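You operate a simulated robot arm through the tools that you are given. There is no shell and no other tool. Be economical: measure what you need, move in short steps, check, and stop when the job is done.

The job below is to be done with a simulated two-armed robot. You get a single attempt, and the scene is never put back.

JOB
Clamp steel block 57 in the vice and grease its top.
Fine: grease from the blue tin with the round brush; brush back in its pot, lid back on. Set down upright: what you pick out, round brush. A coat counts when it lies all over at full strength: go over it till it gets no stronger.

The check looks at the end state, three seconds after you hand in, the way a careful person would. Anything else that was tipped, shoved, dropped, spilled or broken makes it a failure. Lids that push on must go on centred and level and be pressed home; caps that screw on are set level and turned clockwise until they are tight.

ROBOT AND FRAMES
Two 7-joint arms with fingered hands on one trunk, on a base that drives. Base frame: it is fixed to the floor where the robot stands at the start and does not move with it; the origin is under the middle of the robot, x ahead of it, y to its left, z up; the surface under the hand at the start is at about z = 0.88. Lengths are in m, angles in degrees, forces in N, time in s.
The left shoulder is at the start at [0.07, 0.166, 1.193], the right one opposite. With the tool pointing down near the work surface each hand reaches from about 0.46 to 0.96 m from the robot's upright axis, wherever it stands, measured 20 degrees to its own side. Places, roughly: bench vice knob [0.3, -0.2, 0.9]; vice bed [0.4, -0.2, 0.9]. Payload 4.1 kg a hand.
The tool frame of a hand sits at the grasp point between the pads (the TCP): z along the fingers, y along the line on which they close. The tips reach 0.032 m beyond it. The gripper opens to 0.108 m. The gripper's body begins 0.038 m behind the TCP. The gripper is a hand of 4 fingers: y runs from the thumb to the fingers, the wrist lies at [-0.016, -0.108, -0.186] in the tool frame, and closing takes about 1.5 s.
Orientation is that of the tool frame in the base frame, as [roll, pitch, yaw] about the fixed x, y, z axes, in that order (R = Rz(yaw) Ry(pitch) Rx(roll)). With the fingers straight down and the wrist toward the robot, the tool's x, y and z point along [0, 1, 0], [1, 0, 0] and [0, 0, -1] of the base frame.

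CONTROLS
- The arms move only by the tool drive_tool. It takes "left_moves", "right_moves" or both (then of equal length, played together; a hand with none holds still); each is a list of rows, each an object (a shift or turn left out is 0, a gripper value left out holds the last) with "offset": the shift along the tool's x, y, z in units of 40 mm (1.0 is 40 mm), a list of three; "delta_rot": the turn, a rotation vector about the tool's x, y, z in units of 4 degrees (1.0 is 4 degrees), a list of three. In form: [{"offset": [x, y, z], "delta_rot": [rx, ry, rz]}, ...]. A call has 1 to 10 rows; each row shifts and turns the commanded pose from where the row before left it, along the tool's axes as they then stand. "left_fingers" and "right_fingers" are, for a hand that has rows, the closure, from 0 (fully open) to 1 (shut), set as the call begins (left out, the last holds). A call with a number of a shift or a turn outside -1 to 1 is refused whole. Each row takes 0.2 s and may step no farther than 0.05 m and 8.6 degrees from the row before; otherwise, or with a gripper value out of range, the whole call is refused. Where a pose cannot be reached the arm comes as near as it can. A force on the tool above 90 N (or 10 N above the force at the start of the call, whichever is more), or a blocked arm, ends the call early, and 0.2 s more pass. The fingers move at their own pace (about 0.045 m/s each) and stop on an object; they squeeze with about 27 N. The grip force told is the motor's: it shows also when the fingers shut on nothing. Time passes only in rows, and 0.2 s behind the last, so rows that do not move let the fingers close. It gives the time, the measured TCP pose, the force on the tool (base axes), the opening and the grip force at its end, in the units of the frame above (readings bear some noise), with the torque about the TCP (base axes, N m) and any sound that the robot's microphone picked up.
- Cameras (640 x 400 px; columns grow to the right, rows downward): "scene" is now at [0.1249, -0.0322, 1.4077]; the picture's right is [-0.41, -0.91, 0.00], its down [-0.63, 0.28, -0.73] and it looks along [0.66, -0.30, -0.69] (base axes); focal length 214 px, centre (320, 200). "left" rides on the left gripper at [-0.064, -0.093, -0.132] in its tool frame; the picture's right is [-0.80, -0.28, 0.53], its down [0.55, -0.71, 0.45] and it looks along [0.25, 0.65, 0.72] (tool axes); focal length 247 px, centre (320, 200). "right" rides on the right gripper at [0.064, -0.093, -0.132] in its tool frame; the picture's right is [-0.80, 0.28, -0.53], its down [-0.55, -0.71, 0.45] and it looks along [-0.25, 0.65, 0.72] (tool axes); focal length 247 px, centre (320, 200). There is no depth. A picture from a camera that has moved, and an enlarged one, comes with that camera's place and axes in the base frame and with its lens.
- camera(camera): a new picture of that camera. It takes no simulated time.
- raise_lower(by): slides the trunk up (or, below 0, down) by that many m; the arms and the scene camera ride with it, the base frame stays. It gives what a move gives, with no picture.
- drive_base(legs): drives the robot by 1 to 6 legs, each [ahead, left, turn to the left] in m, m and degrees, along the robot's own axes; the way and the turn of a leg run together, so that a leg with both is an arc; at most 1.5 m and 180 degrees a leg. The arms and the cameras ride along, it lands a little off, and it stops where it bumps. It gives what a move gives.
- set_grasp(shape, hand): the hand has 4 fingers and takes this shape, open, in about a second: jaw (thumb against the fingers, like two jaws); tri (thumb and two fingers); tip (a fingertip pinch); poke (one finger out to press); point (the index stretched); flat (the hand flat); cup (the hand cupped); fist (a fist). The gripper value then closes the fingers along that shape, each until it touches; the sizes above hold for jaw. It gives what a move gives, with no picture.
- aim_head(pan, tilt): turns the head with the scene camera to pan (to the left, within 86 degrees either way) and tilt (down, from -29 to 69), counted from straight ahead of the robot. It gives what a move gives.
- zoom(camera, box): a new picture of the part [left, top, right, bottom] of that camera's present view, enlarged. It takes no simulated time.
- close_job(): hands the job in; it is judged then, once.

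Go step by step. Nothing tells you exact positions but the pictures and the camera data: compare them with the known pose of the tool, close in by small moves and look again before you grip or let go. The budget is 120 turns and 92 pictures, counting those below and the enlarged ones. Unless the task says otherwise, let go and move clear before handing in.

The tools are called by a JSON object that holds its "op" and its "data". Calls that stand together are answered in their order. drive_tool: Moves the arms, as the interface text tells. Its arguments: {"type":"object","properties":{"left_moves":{"type":"array","items":{"type":"object","properties":{"offset":{"type":"array","items":{"type":"number"}},"delta_rot":{"type":"array","items":{"type":"number"}}}}},"left_fingers":{"type":"number"},"right_moves":{"type":"array","items":{"type":"object","properties":{"offset":{"type":"array","items":{"type":"number"}},"delta_rot":{"type":"array","items":{"type":"number"}}}}},"right_fingers":{"type":"number"}},"required":[]} The other tools are called the same way: raise_lower (by) slides the trunk up or down; set_grasp (shape, hand) gives the hand a shape; drive_base (legs) drives the base; aim_head (pan, tilt) turns the head that bears the scene camera; camera (camera) takes a picture; zoom (camera, box) takes an enlarged picture of a part of a camera's view; close_job () hands the job in.

At the start:

```text
time_s: 0.0
left_eef_pos: [0.6923, -0.0046, 1.312]
left_tool_rot: [180.0, 0.0, 90.0]
left_force: [-0.4, -0.2, 0.3]
left_wrist_torque: [0.0, 0.01, -0.03]
left_opening: 0.1076
left_finger_force: 0.0
left_shape: jaw
right_eef_pos: [0.395, -0.5457, 1.2961]
right_tool_rot: [180.0, 0.0, 90.0]
right_force: [-0.7, 0.0, 0.1]
right_wrist_torque: [0.05, -0.02, 0.0]
right_opening: 0.1079
right_finger_force: 0.0
right_shape: jaw
trunk travel left (down, up): [-0.7, 0.24]
robot x, y, heading: [-0.001, 0.0018, 0.0]
head pan, tilt: [-24.2, 43.4]
```

scene: 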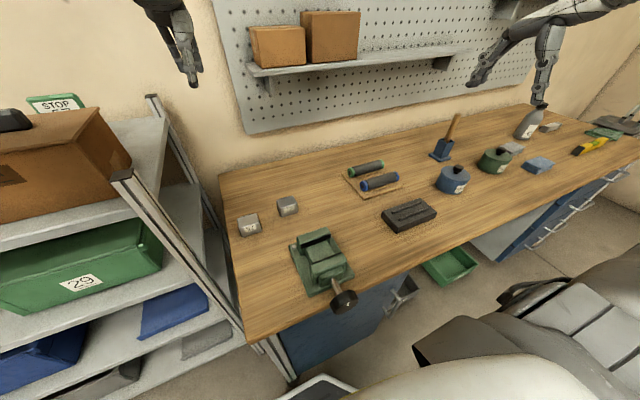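
right: 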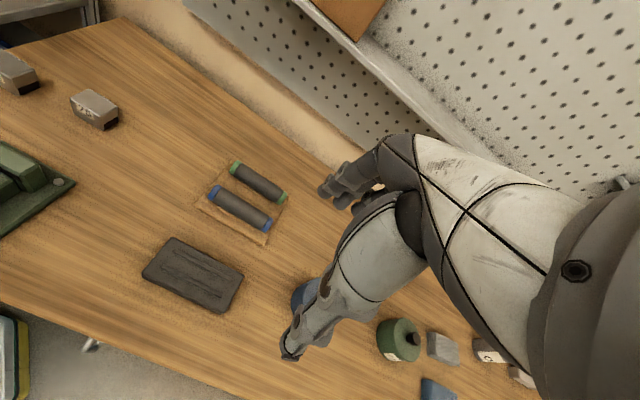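
left: 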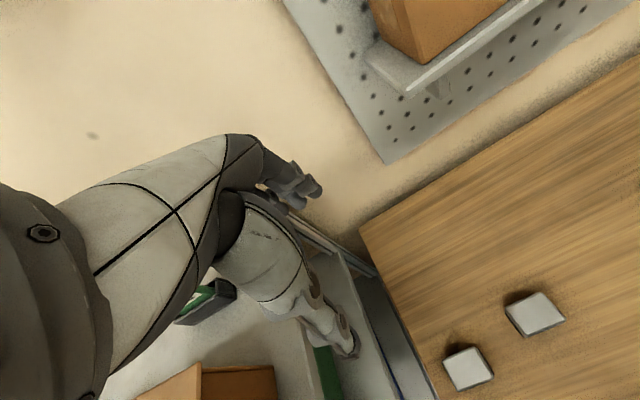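

I see the bench with the vice, two steel blocks, tins, a brush in a pot and other items. I'll zoom in to read the labels before planning.

{"op": "zoom", "data": {"camera": "scene", "box": [220, 180, 380, 320]}}

{"op": "zoom", "data": {"camera": "scene", "box": [340, 90, 580, 240]}}

```text
2.86 times, centred on (300, 250) of scene
camera zoom: at [0.1249, -0.0322, 1.4077], right [-0.41, -0.91, 0.0], down [-0.63, 0.28, -0.73], along [0.66, -0.3, -0.69], focal length 613 px, centre (377, 57)
```

zoom: 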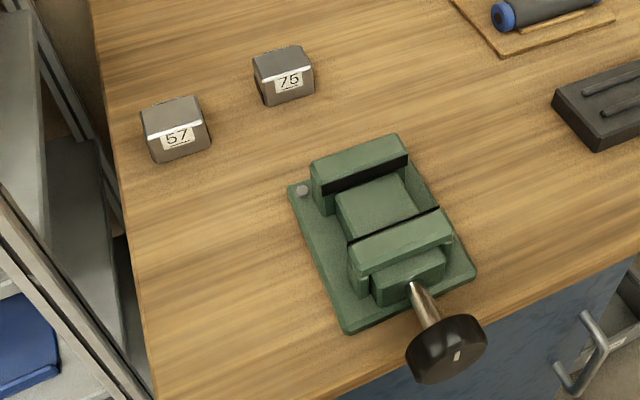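

```text
2.67 times, centred on (460, 165) of scene
camera zoom: at [0.1249, -0.0322, 1.4077], right [-0.41, -0.91, 0.0], down [-0.63, 0.28, -0.73], along [0.66, -0.3, -0.69], focal length 572 px, centre (-53, 293)
```

zoom: 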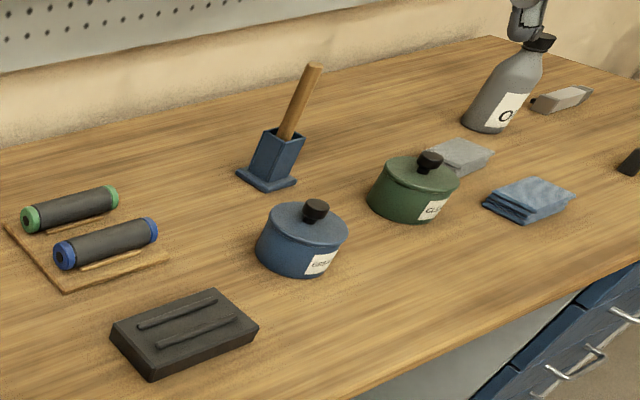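

Block 57 is the left one. Now look right to see whether there are other brushes, and read the tin labels.

{"op": "aim_head", "data": {"pan": -55, "tilt": 40}}

{"op": "camera", "data": {"camera": "scene"}}

{"op": "zoom", "data": {"camera": "scene", "box": [200, 100, 400, 225]}}

```text
time_s: 1.0
left_eef_pos: [0.6924, -0.0062, 1.311]
left_tool_rot: [180.0, 0.0, 90.1]
left_force: [0.2, 0.5, 0.5]
left_wrist_torque: [0.0, -0.03, -0.02]
left_opening: 0.1075
left_finger_force: 0.1
left_shape: jaw
right_eef_pos: [0.3946, -0.5463, 1.2955]
right_tool_rot: [-179.9, 0.1, 90.0]
right_force: [-0.2, 0.4, 0.4]
right_wrist_torque: [0.01, 0.03, 0.02]
right_opening: 0.1076
right_finger_force: 0.0
right_shape: jaw
trunk travel left (down, up): [-0.7, 0.24]
robot x, y, heading: [-0.0021, -0.0022, -0.1]
head pan, tilt: [-55.0, 40.0]
```

```text
86 pictures are left
camera scene: at [0.0984, -0.068, 1.4127], right [-0.82, -0.57, 0.0], down [-0.37, 0.53, -0.77], along [0.44, -0.63, -0.64], focal length 214 px, centre (320, 200)
```

scene: 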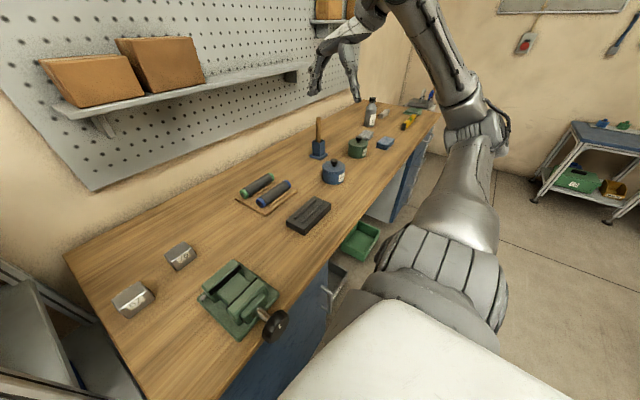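

```text
3.20 times, centred on (300, 162) of scene
camera zoom: at [0.0984, -0.068, 1.4127], right [-0.82, -0.57, 0.0], down [-0.37, 0.53, -0.77], along [0.44, -0.63, -0.64], focal length 686 px, centre (384, 320)
```

zoom: 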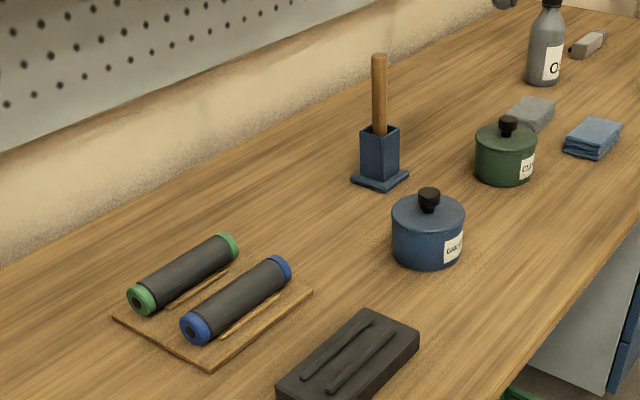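

The tin is near (0.50,-0.75), the pot near (0.68,-0.88), block 57 near (0.59,-0.01). I'll look closely at the vice and blocks from a steeper head angle.

{"op": "aim_head", "data": {"pan": -15, "tilt": 55}}

{"op": "zoom", "data": {"camera": "scene", "box": [220, 60, 420, 185]}}

{"op": "zoom", "data": {"camera": "scene", "box": [260, 150, 420, 250]}}

```text
time_s: 2.0
left_eef_pos: [0.6931, -0.0062, 1.3115]
left_tool_rot: [-180.0, 0.0, 90.0]
left_force: [1.0, -0.1, 0.2]
left_wrist_torque: [0.01, -0.01, -0.02]
left_opening: 0.1075
left_finger_force: 0.1
left_shape: jaw
right_eef_pos: [0.3942, -0.5466, 1.2958]
right_tool_rot: [180.0, 0.0, 90.1]
right_force: [-0.2, -0.4, -0.4]
right_wrist_torque: [-0.03, 0.0, 0.03]
right_opening: 0.1075
right_finger_force: 0.1
right_shape: jaw
trunk travel left (down, up): [-0.7, 0.24]
robot x, y, heading: [0.0005, -0.0019, 0.0]
head pan, tilt: [-15.0, 55.0]
```

```text
3.20 times, centred on (320, 122) of scene
camera zoom: at [0.1192, -0.0171, 1.392], right [-0.26, -0.97, 0.0], down [-0.79, 0.21, -0.57], along [0.55, -0.15, -0.82], focal length 686 px, centre (320, 448)
```

zoom: 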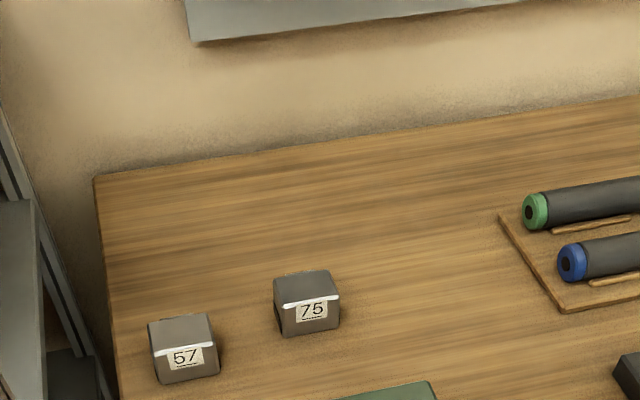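

```text
4.00 times, centred on (340, 200) of scene
camera zoom: at [0.1192, -0.0171, 1.392], right [-0.26, -0.97, 0.0], down [-0.79, 0.21, -0.57], along [0.55, -0.15, -0.82], focal length 858 px, centre (240, 200)
```

zoom: 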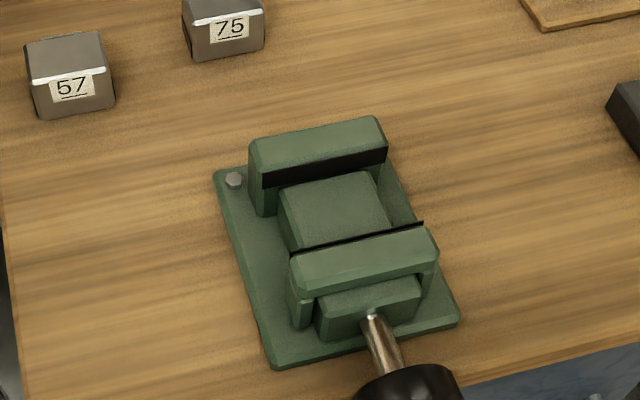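

The vice jaws run along y with an opening around 60–65 mm along x; block 57 is about 42×60×40 mm at (0.60,-0.01). I'll zoom further to measure the jaw gap better.

{"op": "zoom", "data": {"camera": "scene", "box": [308, 176, 376, 218]}}

{"op": "zoom", "data": {"camera": "scene", "box": [310, 210, 390, 260]}}

```text
9.41 times, centred on (342, 197) of scene
camera zoom: at [0.1192, -0.0171, 1.392], right [-0.26, -0.97, 0.0], down [-0.79, 0.21, -0.57], along [0.55, -0.15, -0.82], focal length 2019 px, centre (113, 228)
```

zoom: 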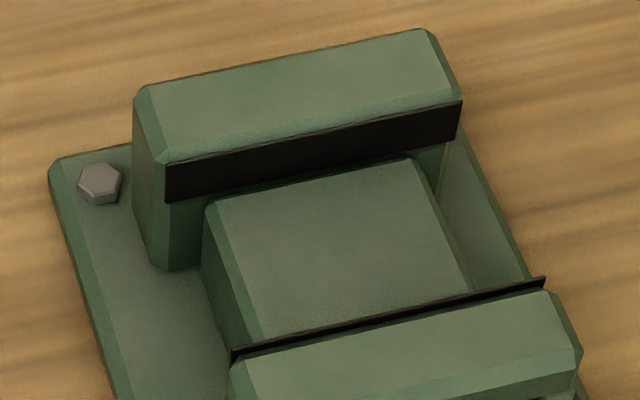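

```text
8.00 times, centred on (350, 235) of scene
camera zoom: at [0.1192, -0.0171, 1.392], right [-0.26, -0.97, 0.0], down [-0.79, 0.21, -0.57], along [0.55, -0.15, -0.82], focal length 1716 px, centre (80, -80)
```

zoom: 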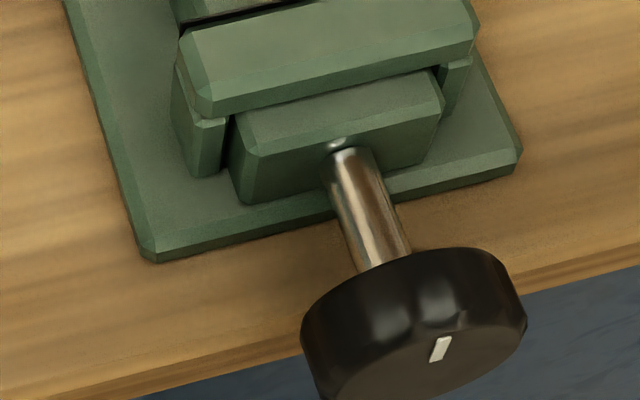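

The gap is about 60 mm, so I'll clamp the block across its ~42 mm depth, with the fingers on its 60 mm sides. I'll back the base off to give both hands room.

{"op": "drive_base", "data": {"legs": [[-0.25, -0.1, 0]]}}

{"op": "drive_tool", "data": {"left_moves": [{"delta_rot": [0, 0, 1]}, {"delta_rot": [0, 0, 1]}, {"delta_rot": [0, 0, 1]}, {"delta_rot": [0, 0, 1]}, {"delta_rot": [0, 0, 1]}, {"delta_rot": [0, 0, 1]}, {"delta_rot": [0, 0, 1]}, {"delta_rot": [0, 0, 1]}, {"delta_rot": [0, 0, 1]}, {"delta_rot": [0, 0, 1]}], "right_moves": [{"delta_rot": [-1, 0, 0]}, {"delta_rot": [-1, 0, 0]}, {"delta_rot": [-1, 0, 0]}, {"delta_rot": [-1, 0, 0]}, {"delta_rot": [-1, 0, 0]}, {"delta_rot": [-1, 0, 0]}, {"delta_rot": [-1, 0, 0]}, {"delta_rot": [-1, 0, 0]}, {"delta_rot": [-1, 0, 0]}, {"delta_rot": [-1, 0, 0]}]}}

{"op": "drive_tool", "data": {"left_moves": [{"delta_rot": [0, 0, 1]}, {"delta_rot": [0, 0, 1]}, {"delta_rot": [0, 0, 1]}, {"delta_rot": [0, 0, 1]}, {"delta_rot": [0, 0, 1]}, {"delta_rot": [0, 0, 1]}, {"delta_rot": [0, 0, 1]}, {"delta_rot": [0, 0, 1]}, {"delta_rot": [0, 0, 1]}, {"delta_rot": [0, 0, 1]}], "right_moves": [{"delta_rot": [-1, 0, 0]}, {"delta_rot": [-1, 0, 0]}, {"delta_rot": [-1, 0, 0]}, {"delta_rot": [-1, 0, 0]}, {"delta_rot": [-1, 0, 0]}, {"delta_rot": [-1, 0, 0]}, {"delta_rot": [-1, 0, 0]}, {"delta_rot": [-1, 0, 0]}, {"delta_rot": [-1, 0, 0]}, {"delta_rot": [-1, 0, 0]}]}}

```text
time_s: 4.0
left_eef_pos: [0.4407, -0.1034, 1.312]
left_tool_rot: [-179.9, 0.0, 90.4]
left_force: [0.0, 0.2, -0.2]
left_wrist_torque: [-0.01, 0.02, 0.02]
left_opening: 0.1077
left_finger_force: 0.0
left_shape: jaw
right_eef_pos: [0.1451, -0.6448, 1.2966]
right_tool_rot: [-180.0, 0.1, 90.3]
right_force: [0.1, 0.7, 0.2]
right_wrist_torque: [0.02, -0.03, -0.03]
right_opening: 0.1076
right_finger_force: 0.1
right_shape: jaw
trunk travel left (down, up): [-0.7, 0.24]
robot x, y, heading: [-0.2491, -0.0991, 0.4]
head pan, tilt: [-15.0, 55.0]
```

```text
time_s: 6.2
left_eef_pos: [0.4398, -0.1027, 1.3112]
left_tool_rot: [180.0, 0.1, 50.3]
left_force: [0.2, 0.6, 0.2]
left_wrist_torque: [-0.03, -0.01, -0.01]
left_opening: 0.1075
left_finger_force: 0.0
left_shape: jaw
right_eef_pos: [0.1435, -0.6458, 1.2952]
right_tool_rot: [140.1, 0.0, 90.3]
right_force: [-0.1, -0.5, 0.0]
right_wrist_torque: [0.01, -0.01, 0.0]
right_opening: 0.1079
right_finger_force: 0.1
right_shape: jaw
trunk travel left (down, up): [-0.7, 0.24]
robot x, y, heading: [-0.2536, -0.1035, 0.1]
head pan, tilt: [-15.0, 55.0]
```

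```text
time_s: 8.3
left_eef_pos: [0.4386, -0.1043, 1.3096]
left_tool_rot: [-179.9, 0.1, 10.2]
left_force: [0.5, 0.2, 0.2]
left_wrist_torque: [-0.02, 0.01, 0.0]
left_opening: 0.1075
left_finger_force: 0.1
left_shape: jaw
right_eef_pos: [0.1439, -0.6454, 1.2961]
right_tool_rot: [100.0, 0.0, 90.3]
right_force: [-0.3, 0.4, -0.4]
right_wrist_torque: [-0.01, -0.01, -0.01]
right_opening: 0.1076
right_finger_force: 0.0
right_shape: jaw
trunk travel left (down, up): [-0.7, 0.24]
robot x, y, heading: [-0.251, -0.1041, 0.6]
head pan, tilt: [-15.0, 55.0]
```

Both hands turn as expected; continuing the left to its look position over block 57 and rolling the right hand.

{"op": "drive_tool", "data": {"left_moves": [{"delta_rot": [0, 0, 0.85]}, {"delta_rot": [0, 0, 0.85]}, {"delta_rot": [0, 0, 0.85]}, {"offset": [0.504, -0.729, 0.75]}, {"offset": [0.504, -0.729, 0.75]}, {"offset": [0.504, -0.729, 0.75]}, {"offset": [0.504, -0.729, 0.75]}, {"offset": [0.504, -0.729, 0.75]}, {"offset": [0.504, -0.729, 0.75]}, {"offset": [0.504, -0.729, 0.75]}], "right_moves": [{"delta_rot": [-0.83, 0, 0]}, {"delta_rot": [-0.83, 0, 0]}, {"delta_rot": [-0.83, 0, 0]}, {"delta_rot": [0, 0, -1]}, {"delta_rot": [0, 0, -1]}, {"delta_rot": [0, 0, -1]}, {"delta_rot": [0, 0, -1]}, {"delta_rot": [0, 0, -1]}, {"delta_rot": [0, 0, -1]}, {"delta_rot": [0, 0, -1]}]}}

{"op": "camera", "data": {"camera": "left"}}

```text
time_s: 10.6
left_eef_pos: [0.5369, 0.0819, 1.1234]
left_tool_rot: [-179.6, -1.2, -0.6]
left_force: [5.6, -29.4, 13.8]
left_wrist_torque: [1.44, 0.2, -0.31]
left_opening: 0.1059
left_finger_force: 0.1
left_shape: jaw
left hand out of reach, approached as far as the arm can: row 8, 9, 10
right_eef_pos: [0.1354, -0.6579, 1.2952]
right_tool_rot: [89.6, 27.5, 90.0]
right_force: [-0.1, -1.1, 0.1]
right_wrist_torque: [-0.02, 0.04, -0.05]
right_opening: 0.1077
right_finger_force: 0.1
right_shape: jaw
trunk travel left (down, up): [-0.7, 0.24]
robot x, y, heading: [-0.2508, -0.1039, -0.0]
head pan, tilt: [-15.0, 55.0]
```

```text
80 pictures are left
camera left: at [0.4714, 0.1752, 1.254], right [-0.78, 0.29, -0.55], down [0.57, 0.7, -0.43], along [0.26, -0.65, -0.72], focal length 247 px, centre (320, 200)
```

left: 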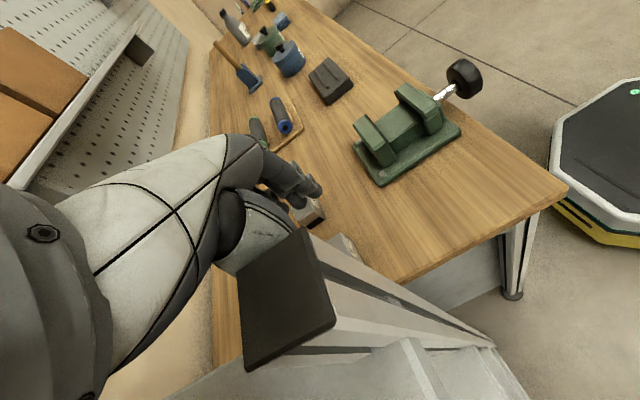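

The left hand met something at its +y side (shelf post near y≈0.15) at the edge of reach. I'll back it away at once, up and toward the robot's right, and look.

{"op": "drive_tool", "data": {"left_moves": [{"offset": [-0.3, 0.6, -0.3]}, {"offset": [-0.5, 0.7, -0.5]}, {"offset": [-0.7, 0.7, -0.5]}, {"offset": [-0.7, 0.5, -0.7]}, {"offset": [-0.7, 0.3, -0.7]}, {"offset": [-0.7, 0.3, -0.7]}]}}

{"op": "aim_head", "data": {"pan": 15, "tilt": 30}}

{"op": "camera", "data": {"camera": "scene"}}

```text
time_s: 11.9
left_eef_pos: [0.5337, 0.0754, 1.1229]
left_tool_rot: [-179.7, -1.1, -0.8]
left_force: [-4.1, -10.7, -0.2]
left_wrist_torque: [0.02, 0.05, 0.14]
left_opening: 0.1056
left_finger_force: 0.2
left_shape: jaw
left hand out of reach, approached as far as the arm can: row 1, 2, 3, 4, 5, 6
right_eef_pos: [0.142, -0.6483, 1.2948]
right_tool_rot: [90.0, 27.9, 90.4]
right_force: [-0.7, 0.5, -0.4]
right_wrist_torque: [0.03, 0.01, 0.01]
right_opening: 0.1078
right_finger_force: 0.0
right_shape: jaw
trunk travel left (down, up): [-0.7, 0.24]
robot x, y, heading: [-0.2544, -0.1017, 0.4]
head pan, tilt: [-15.0, 55.0]
```

```text
time_s: 12.9
left_eef_pos: [0.5339, 0.0748, 1.1244]
left_tool_rot: [-179.7, -1.0, -0.7]
left_force: [-3.3, -11.8, -1.6]
left_wrist_torque: [-0.05, 0.04, 0.17]
left_opening: 0.1056
left_finger_force: 0.1
left_shape: jaw
right_eef_pos: [0.1422, -0.6468, 1.2937]
right_tool_rot: [90.0, 27.9, 90.4]
right_force: [0.1, -0.5, 0.5]
right_wrist_torque: [0.02, 0.05, -0.01]
right_opening: 0.1074
right_finger_force: 0.0
right_shape: jaw
trunk travel left (down, up): [-0.7, 0.24]
robot x, y, heading: [-0.2506, -0.1016, 0.3]
head pan, tilt: [15.0, 30.0]
```

```text
79 pictures are left
camera scene: at [-0.117, -0.0783, 1.4281], right [0.26, -0.96, 0.0], down [-0.48, -0.13, -0.87], along [0.84, 0.23, -0.5], focal length 214 px, centre (320, 200)
```

scene: 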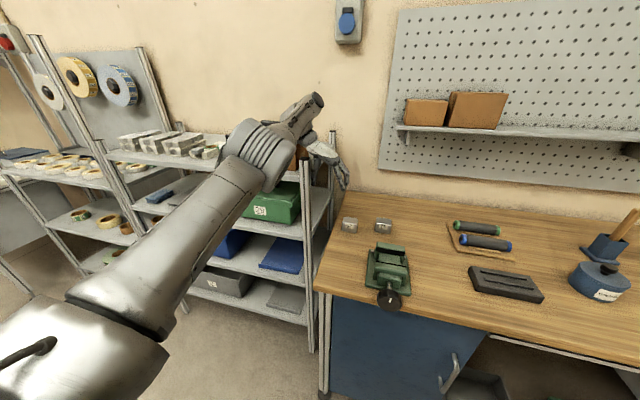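

The left arm is stuck near its limit; I need a close view of the contact before moving.

{"op": "zoom", "data": {"camera": "scene", "box": [220, 80, 380, 220]}}

{"op": "camera", "data": {"camera": "left"}}

```text
2.86 times, centred on (300, 150) of scene
camera zoom: at [-0.117, -0.0783, 1.4281], right [0.26, -0.96, 0.0], down [-0.48, -0.13, -0.87], along [0.84, 0.23, -0.5], focal length 613 px, centre (377, 343)
```

zoom: 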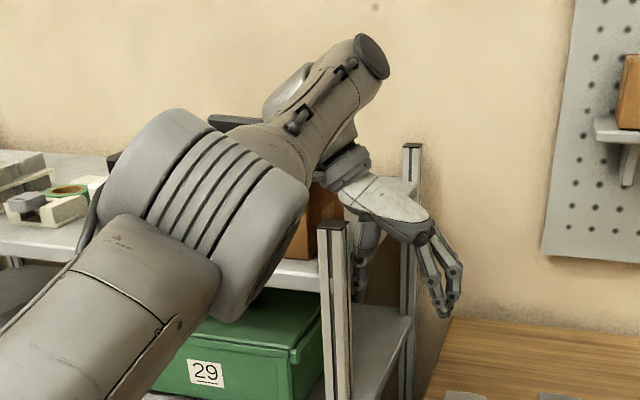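

```text
77 pictures are left
camera left: at [0.4687, 0.169, 1.2538], right [-0.78, 0.3, -0.55], down [0.57, 0.7, -0.43], along [0.25, -0.65, -0.72], focal length 247 px, centre (320, 200)
```

left: 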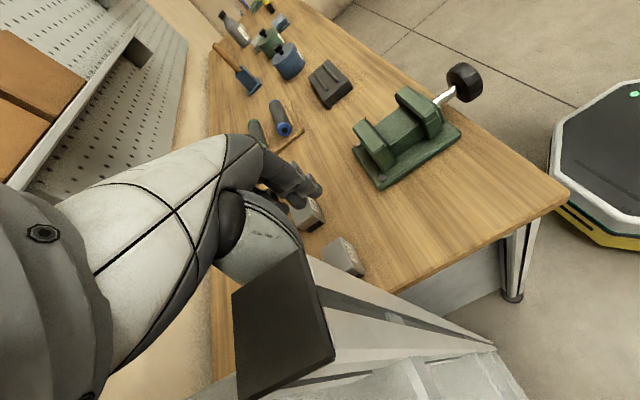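

The thumb is resting against the front shelf post. I'll undo the wrist yaw while lifting, to bring the arm off its limit.

{"op": "drive_tool", "data": {"left_moves": [{"offset": [0, 0.3, -0.3], "delta_rot": [0, 0, -1]}, {"offset": [0, 0.3, -0.3], "delta_rot": [0, 0, -1]}, {"offset": [0, 0.3, -0.3], "delta_rot": [0, 0, -1]}, {"offset": [0, 0.3, -0.3], "delta_rot": [0, 0, -1]}, {"offset": [0, 0, -0.3], "delta_rot": [0, 0, -1]}]}}

```text
time_s: 14.1
left_eef_pos: [0.5395, 0.0363, 1.1801]
left_tool_rot: [180.0, 0.2, 20.3]
left_force: [-0.5, -0.3, -0.5]
left_wrist_torque: [0.02, -0.01, -0.01]
left_opening: 0.108
left_finger_force: 0.0
left_shape: jaw
left hand out of reach, approached as far as the arm can: row 1, 2
right_eef_pos: [0.1437, -0.6445, 1.2962]
right_tool_rot: [90.1, 28.0, 90.5]
right_force: [-0.2, 0.3, 0.1]
right_wrist_torque: [0.02, 0.01, 0.01]
right_opening: 0.1076
right_finger_force: 0.0
right_shape: jaw
trunk travel left (down, up): [-0.7, 0.24]
robot x, y, heading: [-0.2524, -0.102, 0.3]
head pan, tilt: [15.0, 30.0]
```

Left is free. I'll retract it, start turning the right hand to point down with its wrist on the right, so that it can take the block.

{"op": "drive_tool", "data": {"left_moves": [{"offset": [-0.5, 0.1, -0.25]}, {"offset": [-0.6, 0.1, -0.25]}, {"offset": [-0.6, 0, -0.25]}, {"offset": [-0.6, 0, -0.25]}, {"offset": [-0.6, 0, -0.25]}, {"offset": [-0.6, 0, -0.25]}, {"offset": [-0.6, 0, -0.25]}, {"offset": [-0.6, 0, -0.25]}, {"offset": [-0.6, 0, -0.25]}, {"offset": [-0.6, 0, -0.25]}], "right_moves": [{"delta_rot": [0.575, 0.956, -0.575]}, {"delta_rot": [0.575, 0.956, -0.575]}, {"delta_rot": [0.575, 0.956, -0.575]}, {"delta_rot": [0.575, 0.956, -0.575]}, {"delta_rot": [0.575, 0.956, -0.575]}, {"delta_rot": [0.575, 0.956, -0.575]}, {"delta_rot": [0.575, 0.956, -0.575]}, {"delta_rot": [0.575, 0.956, -0.575]}, {"delta_rot": [0.575, 0.956, -0.575]}, {"delta_rot": [0.575, 0.956, -0.575]}]}}

{"op": "drive_tool", "data": {"left_moves": [{"delta_rot": [-0.17, 0.967, 0.17]}, {"delta_rot": [-0.17, 0.967, 0.17]}, {"delta_rot": [-0.17, 0.967, 0.17]}, {"delta_rot": [-0.17, 0.967, 0.17]}, {"delta_rot": [-0.17, 0.967, 0.17]}, {"delta_rot": [-0.17, 0.967, 0.17]}, {"delta_rot": [-0.17, 0.967, 0.17]}, {"delta_rot": [-0.17, 0.967, 0.17]}, {"delta_rot": [-0.17, 0.967, 0.17]}, {"delta_rot": [-0.17, 0.967, 0.17]}], "right_moves": [{"delta_rot": [0.575, 0.956, -0.575]}, {"delta_rot": [0.575, 0.956, -0.575]}, {"delta_rot": [0.575, 0.956, -0.575]}, {"delta_rot": [0.575, 0.956, -0.575]}, {"delta_rot": [0.575, 0.956, -0.575]}, {"delta_rot": [0.575, 0.956, -0.575]}, {"delta_rot": [0.575, 0.956, -0.575]}, {"delta_rot": [0.575, 0.956, -0.575]}, {"delta_rot": [0.575, 0.956, -0.575]}, {"delta_rot": [0.575, 0.956, -0.575]}]}}

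{"op": "drive_base", "data": {"legs": [[0.12, 0, 0]]}}

```text
time_s: 15.7
left_eef_pos: [0.4108, 0.0257, 1.1366]
left_tool_rot: [-176.5, 10.0, 25.4]
left_force: [-0.3, 0.0, 0.3]
left_wrist_torque: [-0.02, 0.01, -0.01]
left_opening: 0.1079
left_finger_force: 0.0
left_shape: jaw
right_eef_pos: [0.1448, -0.6461, 1.296]
right_tool_rot: [123.2, 35.4, 123.3]
right_force: [-0.8, -0.2, -0.1]
right_wrist_torque: [-0.01, -0.01, 0.0]
right_opening: 0.1077
right_finger_force: 0.0
right_shape: jaw
trunk travel left (down, up): [-0.7, 0.24]
robot x, y, heading: [-0.256, -0.0997, 0.4]
head pan, tilt: [15.0, 30.0]
stopped in row 7 (left hand): the arm was blocked; the commanded pose is now the measured one
```

```text
time_s: 17.1
left_eef_pos: [0.3938, 0.0925, 1.0233]
left_tool_rot: [-176.7, -1.9, 27.3]
left_force: [0.1, -0.3, -0.7]
left_wrist_torque: [0.01, 0.01, 0.03]
left_opening: 0.1078
left_finger_force: 0.0
left_shape: jaw
right_eef_pos: [0.1465, -0.6435, 1.298]
right_tool_rot: [152.4, 27.9, 152.5]
right_force: [0.9, 0.0, 0.5]
right_wrist_torque: [-0.02, -0.03, -0.01]
right_opening: 0.108
right_finger_force: 0.0
right_shape: jaw
trunk travel left (down, up): [-0.7, 0.24]
robot x, y, heading: [-0.2506, -0.0984, 0.2]
head pan, tilt: [15.0, 30.0]
stopped in row 7 (left hand): the arm was blocked; the commanded pose is now the measured one
```

```text
time_s: 18.2
left_eef_pos: [0.471, 0.0959, 1.0247]
left_tool_rot: [-176.5, -0.9, 27.5]
left_force: [-4.6, 1.5, -1.1]
left_wrist_torque: [-0.25, -0.42, 0.25]
left_opening: 0.1081
left_finger_force: 0.0
left_shape: jaw
right_eef_pos: [0.2292, -0.6458, 1.2967]
right_tool_rot: [152.3, 27.8, 152.6]
right_force: [-0.2, -0.9, -0.4]
right_wrist_torque: [0.0, -0.01, 0.0]
right_opening: 0.1077
right_finger_force: 0.1
right_shape: jaw
trunk travel left (down, up): [-0.7, 0.24]
robot x, y, heading: [-0.1638, -0.1039, 0.3]
head pan, tilt: [15.0, 30.0]
stopped in leg 1: the force on the tool passed its limit at 186 N (the readings are from after the stop); the commanded pose is now the measured one
```

The left arm was blocked and the base stopped on contact. I must look before anything else.

{"op": "camera", "data": {"camera": "scene"}}

{"op": "camera", "data": {"camera": "left"}}

```text
76 pictures are left
camera scene: at [-0.031, -0.0762, 1.4281], right [0.26, -0.96, 0.0], down [-0.48, -0.13, -0.87], along [0.84, 0.23, -0.5], focal length 214 px, centre (320, 200)
```

scene: 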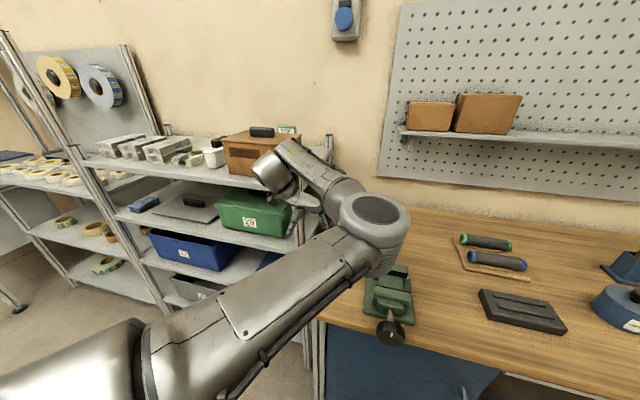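

```text
75 pictures are left
camera left: at [0.3737, 0.1406, 1.16], right [-0.85, -0.09, -0.53], down [0.15, 0.9, -0.4], along [0.51, -0.42, -0.75], focal length 247 px, centre (320, 200)
```

left: 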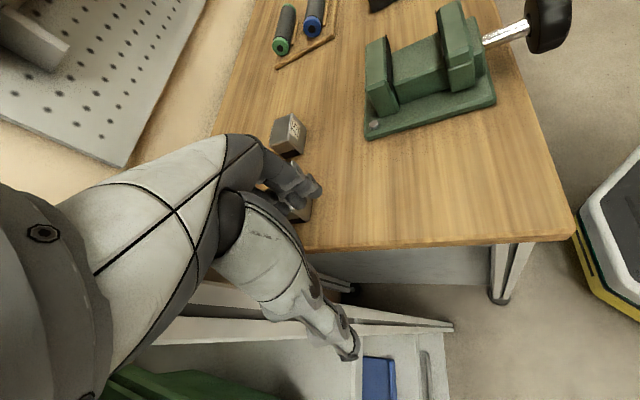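

The elbow has swung inward and the hand is against the shelf post, but nothing appears displaced. I'll back the base off a little, then raise the trunk to lift the arm above the posts.

{"op": "drive_base", "data": {"legs": [[-0.07, 0, 0]]}}

{"op": "raise_lower", "data": {"by": 0.1}}

```text
time_s: 19.2
left_eef_pos: [0.4013, 0.0953, 1.024]
left_tool_rot: [-176.6, -0.9, 27.4]
left_force: [-0.6, 0.4, 0.3]
left_wrist_torque: [-0.01, -0.01, -0.02]
left_opening: 0.108
left_finger_force: 0.0
left_shape: jaw
right_eef_pos: [0.1597, -0.6458, 1.2962]
right_tool_rot: [152.4, 27.8, 152.6]
right_force: [-1.2, 0.5, 0.2]
right_wrist_torque: [0.0, -0.01, 0.02]
right_opening: 0.1078
right_finger_force: 0.0
right_shape: jaw
trunk travel left (down, up): [-0.7, 0.24]
robot x, y, heading: [-0.2378, -0.1004, 0.3]
head pan, tilt: [15.0, 30.0]
```

```text
time_s: 20.5
left_eef_pos: [0.4008, 0.094, 1.1249]
left_tool_rot: [-176.6, -0.8, 27.4]
left_force: [0.2, -0.1, -0.4]
left_wrist_torque: [-0.01, -0.01, -0.03]
left_opening: 0.1078
left_finger_force: 0.1
left_shape: jaw
right_eef_pos: [0.1587, -0.6458, 1.3964]
right_tool_rot: [152.4, 27.8, 152.6]
right_force: [-0.5, 0.1, -0.8]
right_wrist_torque: [0.0, 0.03, 0.03]
right_opening: 0.1077
right_finger_force: 0.0
right_shape: jaw
trunk travel left (down, up): [-0.8, 0.14]
robot x, y, heading: [-0.2371, -0.0993, 0.4]
head pan, tilt: [15.0, 30.0]
```

{"op": "raise_lower", "data": {"by": 0.13}}

{"op": "drive_tool", "data": {"left_moves": [{"delta_rot": [0, 0, -1]}, {"delta_rot": [0, 0, -1]}, {"delta_rot": [0, 0, -1]}, {"delta_rot": [0, 0, -1]}, {"delta_rot": [0, 0, -1]}, {"delta_rot": [0, 0, -1]}, {"delta_rot": [0, 0, -1]}, {"delta_rot": [0, 0, -1]}], "right_moves": [{"delta_rot": [0.575, 0.956, -0.575]}, {"delta_rot": [0.575, 0.956, -0.575]}, {"delta_rot": [0.575, 0.956, -0.575]}, {"delta_rot": [0.575, 0.956, -0.575]}, {}, {}, {}, {}]}}

{"op": "camera", "data": {"camera": "scene"}}

```text
time_s: 22.1
left_eef_pos: [0.4008, 0.0946, 1.2539]
left_tool_rot: [-176.5, -0.8, 27.3]
left_force: [0.4, -0.2, -0.2]
left_wrist_torque: [0.01, 0.01, -0.03]
left_opening: 0.1079
left_finger_force: 0.1
left_shape: jaw
right_eef_pos: [0.1589, -0.6455, 1.5259]
right_tool_rot: [152.4, 27.9, 152.6]
right_force: [-0.3, -0.2, 0.5]
right_wrist_torque: [0.01, 0.0, 0.0]
right_opening: 0.1075
right_finger_force: 0.0
right_shape: jaw
trunk travel left (down, up): [-0.93, 0.01]
robot x, y, heading: [-0.2392, -0.0983, 0.4]
head pan, tilt: [15.0, 30.0]
```

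```text
time_s: 23.4
left_eef_pos: [0.3703, 0.1427, 1.1746]
left_tool_rot: [-171.0, 3.2, 52.6]
left_force: [0.3, 0.5, 0.2]
left_wrist_torque: [-0.02, 0.03, -0.01]
left_opening: 0.1077
left_finger_force: 0.1
left_shape: jaw
right_eef_pos: [0.1598, -0.6442, 1.5241]
right_tool_rot: [167.5, 16.5, 167.6]
right_force: [0.7, 0.2, -0.6]
right_wrist_torque: [-0.01, -0.02, -0.03]
right_opening: 0.1077
right_finger_force: 0.0
right_shape: jaw
trunk travel left (down, up): [-0.93, 0.01]
robot x, y, heading: [-0.2366, -0.1007, 0.4]
head pan, tilt: [15.0, 30.0]
stopped in row 6 (left hand): the arm was blocked; the commanded pose is now the measured one
```

```text
74 pictures are left
camera scene: at [-0.1013, -0.0748, 1.658], right [0.26, -0.96, 0.0], down [-0.48, -0.13, -0.87], along [0.84, 0.23, -0.5], focal length 214 px, centre (320, 200)
```

scene: 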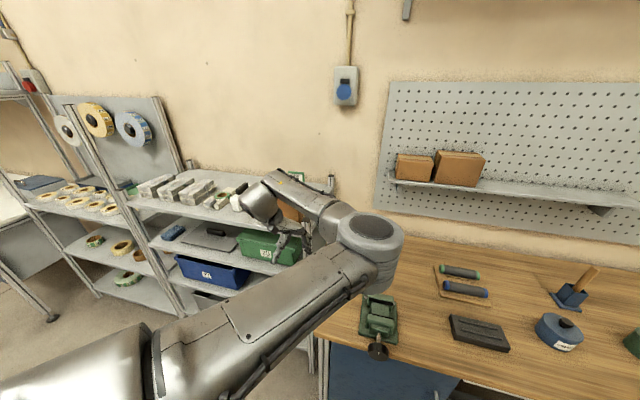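

The left arm has folded into an awkward elbow-in branch. I'll try lifting and extending it forward in free air to let it unfold.

{"op": "drive_tool", "data": {"left_moves": [{"offset": [0, 0, -0.6]}, {"offset": [0, 0, -0.6]}, {"offset": [0, 0, -0.6]}, {"offset": [0, 0, -0.6]}, {"offset": [0, 0, -0.6]}, {"offset": [0, 0, -0.6]}], "right_moves": [{"delta_rot": [0.4, 0.7, -0.4]}, {"delta_rot": [0.4, 0.7, -0.4]}, {"delta_rot": [0.4, 0.7, -0.4]}, {"delta_rot": [0.4, 0.7, -0.4]}, {}, {}]}}

```text
time_s: 24.8
left_eef_pos: [0.3915, 0.1304, 1.3191]
left_tool_rot: [-170.7, 3.3, 52.1]
left_force: [-0.4, -0.6, -0.1]
left_wrist_torque: [-0.01, 0.02, 0.0]
left_opening: 0.108
left_finger_force: 0.0
left_shape: jaw
right_eef_pos: [0.1589, -0.6455, 1.5267]
right_tool_rot: [175.5, 6.4, 175.7]
right_force: [0.4, 0.0, -0.1]
right_wrist_torque: [-0.01, -0.01, 0.04]
right_opening: 0.1075
right_finger_force: 0.0
right_shape: jaw
trunk travel left (down, up): [-0.93, 0.01]
robot x, y, heading: [-0.2397, -0.1057, 0.3]
head pan, tilt: [15.0, 30.0]
```

{"op": "drive_tool", "data": {"left_moves": [{"offset": [0.3, 0.4, -0.2], "delta_rot": [0, 0, -1]}, {"offset": [0.3, 0.4, -0.2], "delta_rot": [0, 0, -1]}, {"offset": [0.3, 0.4, -0.2], "delta_rot": [0, 0, -1]}, {"offset": [0.3, 0.4, -0.2], "delta_rot": [0, 0, -1]}, {"offset": [0.3, 0.5, -0.2], "delta_rot": [0, 0, -1]}, {"offset": [0.2, 0.5, -0.2], "delta_rot": [0, 0, -1]}], "right_moves": [{"delta_rot": [0.5, 0.82, -0.5]}, {"delta_rot": [0.5, 0.82, -0.5]}, {}, {}, {}, {}]}}

{"op": "camera", "data": {"camera": "scene"}}

```text
time_s: 26.2
left_eef_pos: [0.5258, 0.1414, 1.3443]
left_tool_rot: [-170.3, -0.8, 75.9]
left_force: [0.0, -0.1, 0.8]
left_wrist_torque: [-0.01, -0.01, 0.0]
left_opening: 0.108
left_finger_force: 0.0
left_shape: jaw
right_eef_pos: [0.1591, -0.6446, 1.5253]
right_tool_rot: [179.8, 0.0, -179.9]
right_force: [0.7, 0.2, -1.0]
right_wrist_torque: [-0.01, -0.04, -0.02]
right_opening: 0.1075
right_finger_force: 0.1
right_shape: jaw
trunk travel left (down, up): [-0.93, 0.01]
robot x, y, heading: [-0.2387, -0.0988, 0.3]
head pan, tilt: [15.0, 30.0]
```

```text
73 pictures are left
camera scene: at [-0.1007, -0.0751, 1.6579], right [0.26, -0.96, 0.0], down [-0.48, -0.13, -0.87], along [0.83, 0.23, -0.5], focal length 214 px, centre (320, 200)
```

scene: 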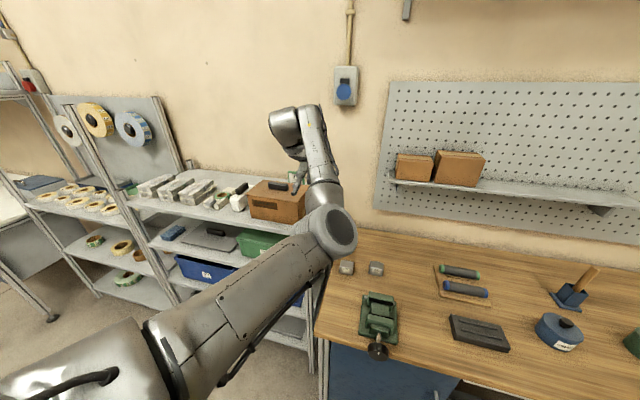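

The left arm is unfolded again. I'll park it to the left in front of the shelf, out of the way.

{"op": "drive_tool", "data": {"left_moves": [{"offset": [0.3, -0.73, 0], "delta_rot": [0, 0, -0.5]}, {"offset": [0.3, -0.73, 0], "delta_rot": [0, 0, -0.5]}, {"offset": [0.4, -0.73, 0], "delta_rot": [0, 0, -0.5]}, {"offset": [0.4, -0.73, 0], "delta_rot": [0, 0, -0.5]}, {"offset": [0.5, -0.73, 0], "delta_rot": [0, 0, -0.5]}, {"offset": [0.5, -0.73, 0], "delta_rot": [0, 0, -0.5]}, {"offset": [0.5, -0.73, 0], "delta_rot": [0, 0, -0.5]}], "right_moves": [{"offset": [-0.5, 0.8, 0]}, {"offset": [-0.5, 0.8, 0]}, {"offset": [-0.5, 0.8, 0]}, {"offset": [-0.5, 0.8, 0]}, {"offset": [-0.5, 0.8, 0]}, {"offset": [-0.5, 0.8, 0]}, {"offset": [-0.5, 0.8, 0]}]}}

{"op": "camera", "data": {"camera": "scene"}}

```text
time_s: 27.8
left_eef_pos: [0.3411, 0.2856, 1.3837]
left_tool_rot: [-170.8, -3.0, 89.6]
left_force: [0.5, 0.1, -0.2]
left_wrist_torque: [-0.01, -0.01, 0.03]
left_opening: 0.1078
left_finger_force: 0.1
left_shape: jaw
right_eef_pos: [0.3012, -0.4204, 1.528]
right_tool_rot: [179.8, 0.0, 180.0]
right_force: [0.1, -0.6, -0.5]
right_wrist_torque: [0.0, -0.04, 0.0]
right_opening: 0.1075
right_finger_force: 0.0
right_shape: jaw
trunk travel left (down, up): [-0.93, 0.01]
robot x, y, heading: [-0.2388, -0.1029, 0.5]
head pan, tilt: [15.0, 30.0]
```

```text
72 pictures are left
camera scene: at [-0.1006, -0.0727, 1.6579], right [0.26, -0.96, 0.0], down [-0.48, -0.13, -0.87], along [0.84, 0.23, -0.5], focal length 214 px, centre (320, 200)
```

scene: 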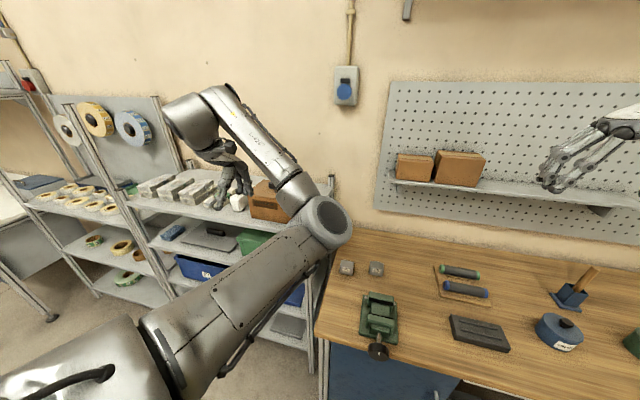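

The way is clear. I'll pull the left hand back and bring the right hand toward the block, then drive forward and lower the trunk.

{"op": "drive_tool", "data": {"left_moves": [{"offset": [0, -0.4, -0.1]}, {"offset": [0, -0.4, -0.1]}, {"offset": [0, -0.4, -0.1]}, {"offset": [0, -0.4, -0.1]}, {"offset": [0, -0.4, -0.1]}, {"offset": [0, -0.4, -0.1]}, {"offset": [0, -0.4, -0.1]}, {"offset": [0, -0.4, -0.1]}, {"offset": [0, -0.4, -0.1]}], "right_moves": [{"offset": [-0.5, 0.694, 0.555]}, {"offset": [-0.5, 0.694, 0.555]}, {"offset": [-0.5, 0.694, 0.555]}, {"offset": [-0.5, 0.694, 0.555]}, {"offset": [-0.5, 0.694, 0.555]}, {"offset": [-0.5, 0.694, 0.555]}, {"offset": [-0.5, 0.694, 0.555]}, {"offset": [-0.5, 0.694, 0.555]}, {"offset": [-0.5, 0.694, 0.555]}]}}

```text
time_s: 29.8
left_eef_pos: [0.2022, 0.2815, 1.4419]
left_tool_rot: [-170.8, -3.0, 89.5]
left_force: [-1.1, 0.2, -0.2]
left_wrist_torque: [0.0, -0.01, -0.02]
left_opening: 0.1076
left_finger_force: 0.1
left_shape: jaw
right_eef_pos: [0.48, -0.1667, 1.3284]
right_tool_rot: [179.8, 0.0, -179.9]
right_force: [-0.1, -0.3, 0.0]
right_wrist_torque: [-0.01, -0.02, -0.03]
right_opening: 0.1077
right_finger_force: 0.0
right_shape: jaw
trunk travel left (down, up): [-0.93, 0.01]
robot x, y, heading: [-0.239, -0.1034, 0.5]
head pan, tilt: [15.0, 30.0]
```

{"op": "drive_base", "data": {"legs": [[0.1, 0, 0]]}}

{"op": "raise_lower", "data": {"by": -0.23}}

{"op": "camera", "data": {"camera": "right"}}

{"op": "camera", "data": {"camera": "scene"}}

```text
time_s: 30.9
left_eef_pos: [0.2919, 0.2809, 1.4447]
left_tool_rot: [-171.0, -3.2, 89.8]
left_force: [-0.8, 0.5, 0.4]
left_wrist_torque: [-0.05, -0.03, -0.03]
left_opening: 0.1077
left_finger_force: 0.0
left_shape: jaw
right_eef_pos: [0.5715, -0.167, 1.3317]
right_tool_rot: [179.7, 0.3, -180.0]
right_force: [-0.9, -0.2, 0.3]
right_wrist_torque: [-0.01, -0.04, 0.01]
right_opening: 0.1076
right_finger_force: 0.2
right_shape: jaw
trunk travel left (down, up): [-0.93, 0.01]
robot x, y, heading: [-0.1455, -0.0983, 0.8]
head pan, tilt: [15.0, 30.0]
```

```text
time_s: 33.3
left_eef_pos: [0.2995, 0.2821, 1.2117]
left_tool_rot: [-170.8, -3.1, 89.9]
left_force: [-0.5, 0.1, 0.3]
left_wrist_torque: [0.0, -0.01, 0.03]
left_opening: 0.1078
left_finger_force: 0.0
left_shape: jaw
right_eef_pos: [0.5764, -0.1677, 1.0975]
right_tool_rot: [179.7, 0.0, -180.0]
right_force: [0.6, -0.3, -0.1]
right_wrist_torque: [0.01, 0.0, -0.02]
right_opening: 0.1075
right_finger_force: 0.0
right_shape: jaw
trunk travel left (down, up): [-0.7, 0.24]
robot x, y, heading: [-0.1377, -0.1045, 0.2]
head pan, tilt: [15.0, 30.0]
```

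```text
71 pictures are left
camera right: at [0.511, -0.2598, 1.2291], right [0.8, 0.28, 0.53], down [0.55, -0.7, -0.45], along [0.25, 0.65, -0.71], focal length 247 px, centre (320, 200)
```

right: 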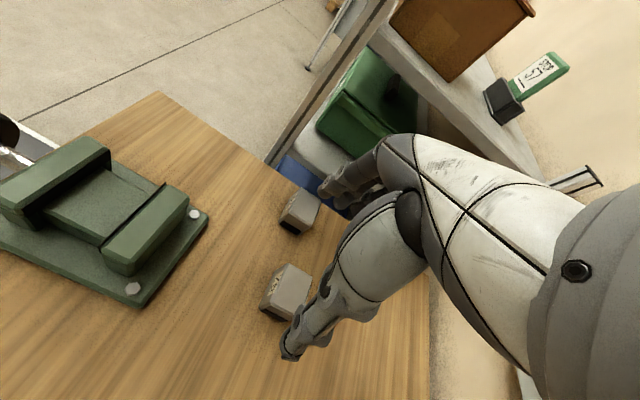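

```text
70 pictures are left
camera scene: at [-0.0047, -0.0744, 1.4281], right [0.27, -0.96, 0.0], down [-0.48, -0.13, -0.87], along [0.83, 0.23, -0.5], focal length 214 px, centre (320, 200)
```

scene: 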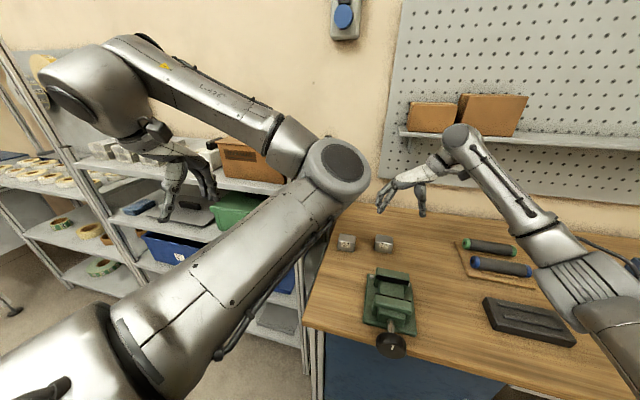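

Block 57 is confirmed near (0.598,-0.010). Moving the right hand above it.

{"op": "drive_tool", "data": {"right_moves": [{"offset": [-0.11, 0.79, 0.34]}, {"offset": [-0.11, 0.79, 0.34]}, {"offset": [-0.11, 0.79, 0.34]}, {"offset": [-0.11, 0.79, 0.34]}, {"offset": [-0.11, 0.79, 0.34]}, {}]}}

{"op": "camera", "data": {"camera": "right"}}

{"op": "zoom", "data": {"camera": "scene", "box": [320, 180, 440, 270]}}

```text
time_s: 34.7
left_eef_pos: [0.2977, 0.2799, 1.2126]
left_tool_rot: [-171.0, -3.1, 89.8]
left_force: [-0.1, 0.3, 0.3]
left_wrist_torque: [0.03, 0.02, 0.01]
left_opening: 0.1077
left_finger_force: 0.1
left_shape: jaw
right_eef_pos: [0.5983, -0.0089, 1.0337]
right_tool_rot: [179.8, 0.0, -179.9]
right_force: [1.9, -1.4, 0.1]
right_wrist_torque: [0.02, -0.02, -0.01]
right_opening: 0.1081
right_finger_force: 0.1
right_shape: jaw
trunk travel left (down, up): [-0.7, 0.24]
robot x, y, heading: [-0.1406, -0.1, 0.5]
head pan, tilt: [15.0, 30.0]
```

```text
69 pictures are left
camera right: at [0.5327, -0.102, 1.1639], right [0.8, 0.28, 0.53], down [0.55, -0.7, -0.45], along [0.25, 0.65, -0.71], focal length 247 px, centre (320, 200)
```

right: 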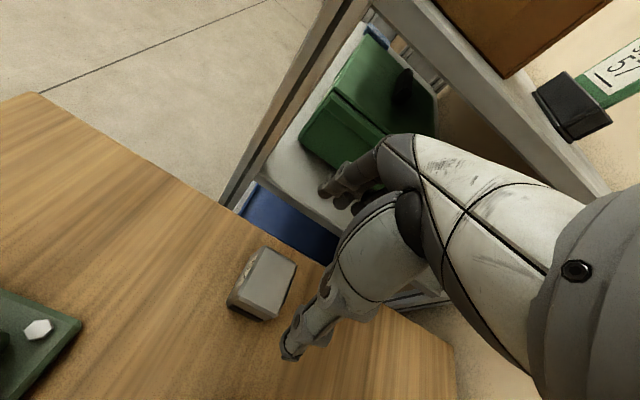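

```text
4.44 times, centred on (380, 225) of scene
camera zoom: at [-0.0047, -0.0756, 1.428], right [0.26, -0.96, 0.0], down [-0.48, -0.13, -0.87], along [0.83, 0.23, -0.5], focal length 953 px, centre (53, 89)
```

zoom: 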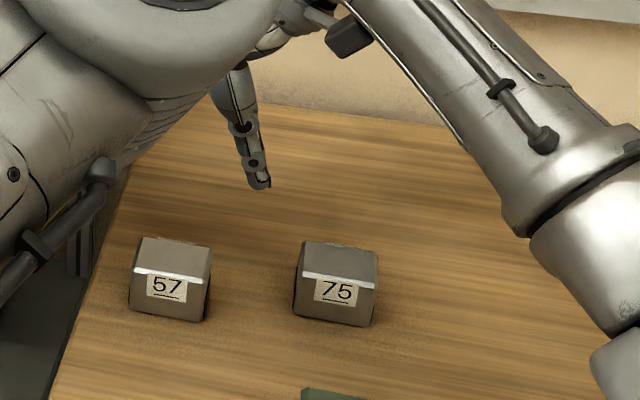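

Centred over the block. Descending and gripping.

{"op": "drive_tool", "data": {"right_moves": [{"offset": [0.04, -0.02, 0.74]}, {"offset": [0.03, 0, 0.74]}, {"offset": [0, 0, 0.74]}, {"offset": [0, 0, 0.74]}, {}]}}

{"op": "zoom", "data": {"camera": "scene", "box": [320, 180, 440, 270]}}

```text
time_s: 35.9
left_eef_pos: [0.2985, 0.2813, 1.2115]
left_tool_rot: [-170.8, -3.1, 89.8]
left_force: [0.3, 0.1, -0.6]
left_wrist_torque: [0.0, 0.01, 0.01]
left_opening: 0.1078
left_finger_force: 0.0
left_shape: jaw
right_eef_pos: [0.5942, -0.0093, 0.9122]
right_tool_rot: [179.7, 0.1, -179.9]
right_force: [0.2, -1.0, 4.5]
right_wrist_torque: [0.32, -0.09, 0.02]
right_opening: 0.1074
right_finger_force: 0.0
right_shape: jaw
trunk travel left (down, up): [-0.7, 0.24]
robot x, y, heading: [-0.1444, -0.098, 0.3]
head pan, tilt: [15.0, 30.0]
```

```text
4.44 times, centred on (380, 225) of scene
camera zoom: at [-0.0056, -0.0747, 1.4282], right [0.27, -0.96, 0.0], down [-0.48, -0.13, -0.87], along [0.84, 0.23, -0.5], focal length 953 px, centre (53, 89)
```

zoom: 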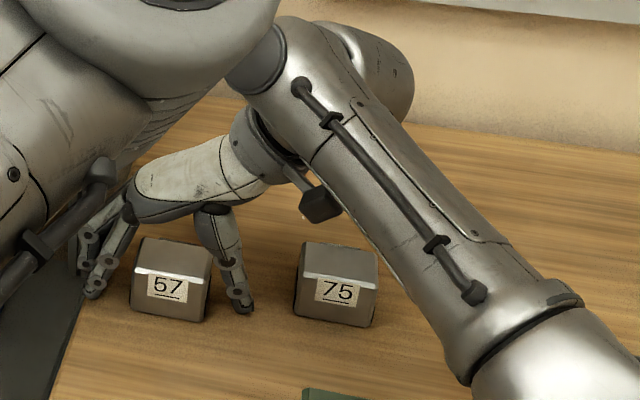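

Fingers straddle the block; tips just touch the bench. Lift 3 mm and close.

{"op": "drive_tool", "data": {"right_moves": [{"offset": [0, 0, -0.09]}, {}, {}, {}, {}, {}, {}, {}], "right_fingers": 1}}

{"op": "drive_tool", "data": {"right_moves": [{"offset": [0, 0, -0.5]}, {"offset": [0, 0, -0.7]}, {"offset": [0, 0, -0.7]}, {"offset": [0, 0, -0.7]}]}}

{"op": "camera", "data": {"camera": "scene"}}

```text
time_s: 37.7
left_eef_pos: [0.2994, 0.2806, 1.212]
left_tool_rot: [-170.9, -3.1, 89.9]
left_force: [-0.2, 0.5, -0.2]
left_wrist_torque: [-0.01, 0.02, 0.0]
left_opening: 0.1081
left_finger_force: 0.0
left_shape: jaw
right_eef_pos: [0.5955, -0.0086, 0.915]
right_tool_rot: [179.7, 0.0, -179.8]
right_force: [0.8, -2.1, 1.0]
right_wrist_torque: [0.06, 0.0, -0.05]
right_opening: 0.056
right_finger_force: 27.2
right_shape: jaw
trunk travel left (down, up): [-0.7, 0.24]
robot x, y, heading: [-0.1399, -0.0994, 0.4]
head pan, tilt: [15.0, 30.0]
```

```text
time_s: 38.7
left_eef_pos: [0.2994, 0.2812, 1.2113]
left_tool_rot: [-170.8, -3.1, 89.8]
left_force: [0.2, -0.5, 0.1]
left_wrist_torque: [0.01, 0.0, 0.03]
left_opening: 0.1077
left_finger_force: 0.0
left_shape: jaw
right_eef_pos: [0.5955, -0.0101, 1.0205]
right_tool_rot: [179.7, 0.0, -179.9]
right_force: [-0.5, 0.1, -3.5]
right_wrist_torque: [-0.02, 0.01, -0.01]
right_opening: 0.0557
right_finger_force: 27.1
right_shape: jaw
trunk travel left (down, up): [-0.7, 0.24]
robot x, y, heading: [-0.1441, -0.1009, 0.6]
head pan, tilt: [15.0, 30.0]
```

```text
66 pictures are left
camera scene: at [-0.0048, -0.0741, 1.428], right [0.27, -0.96, 0.0], down [-0.48, -0.13, -0.87], along [0.83, 0.23, -0.5], focal length 214 px, centre (320, 200)
```

scene: 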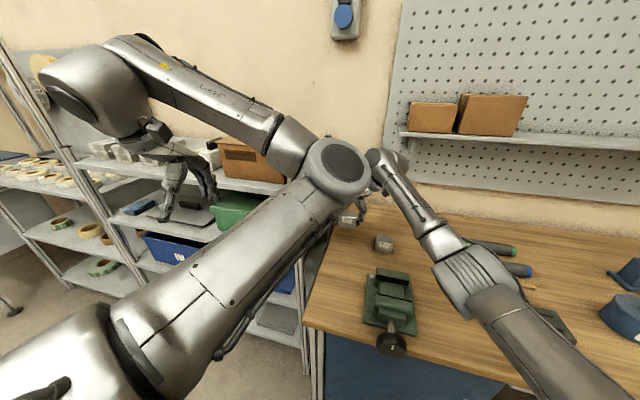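

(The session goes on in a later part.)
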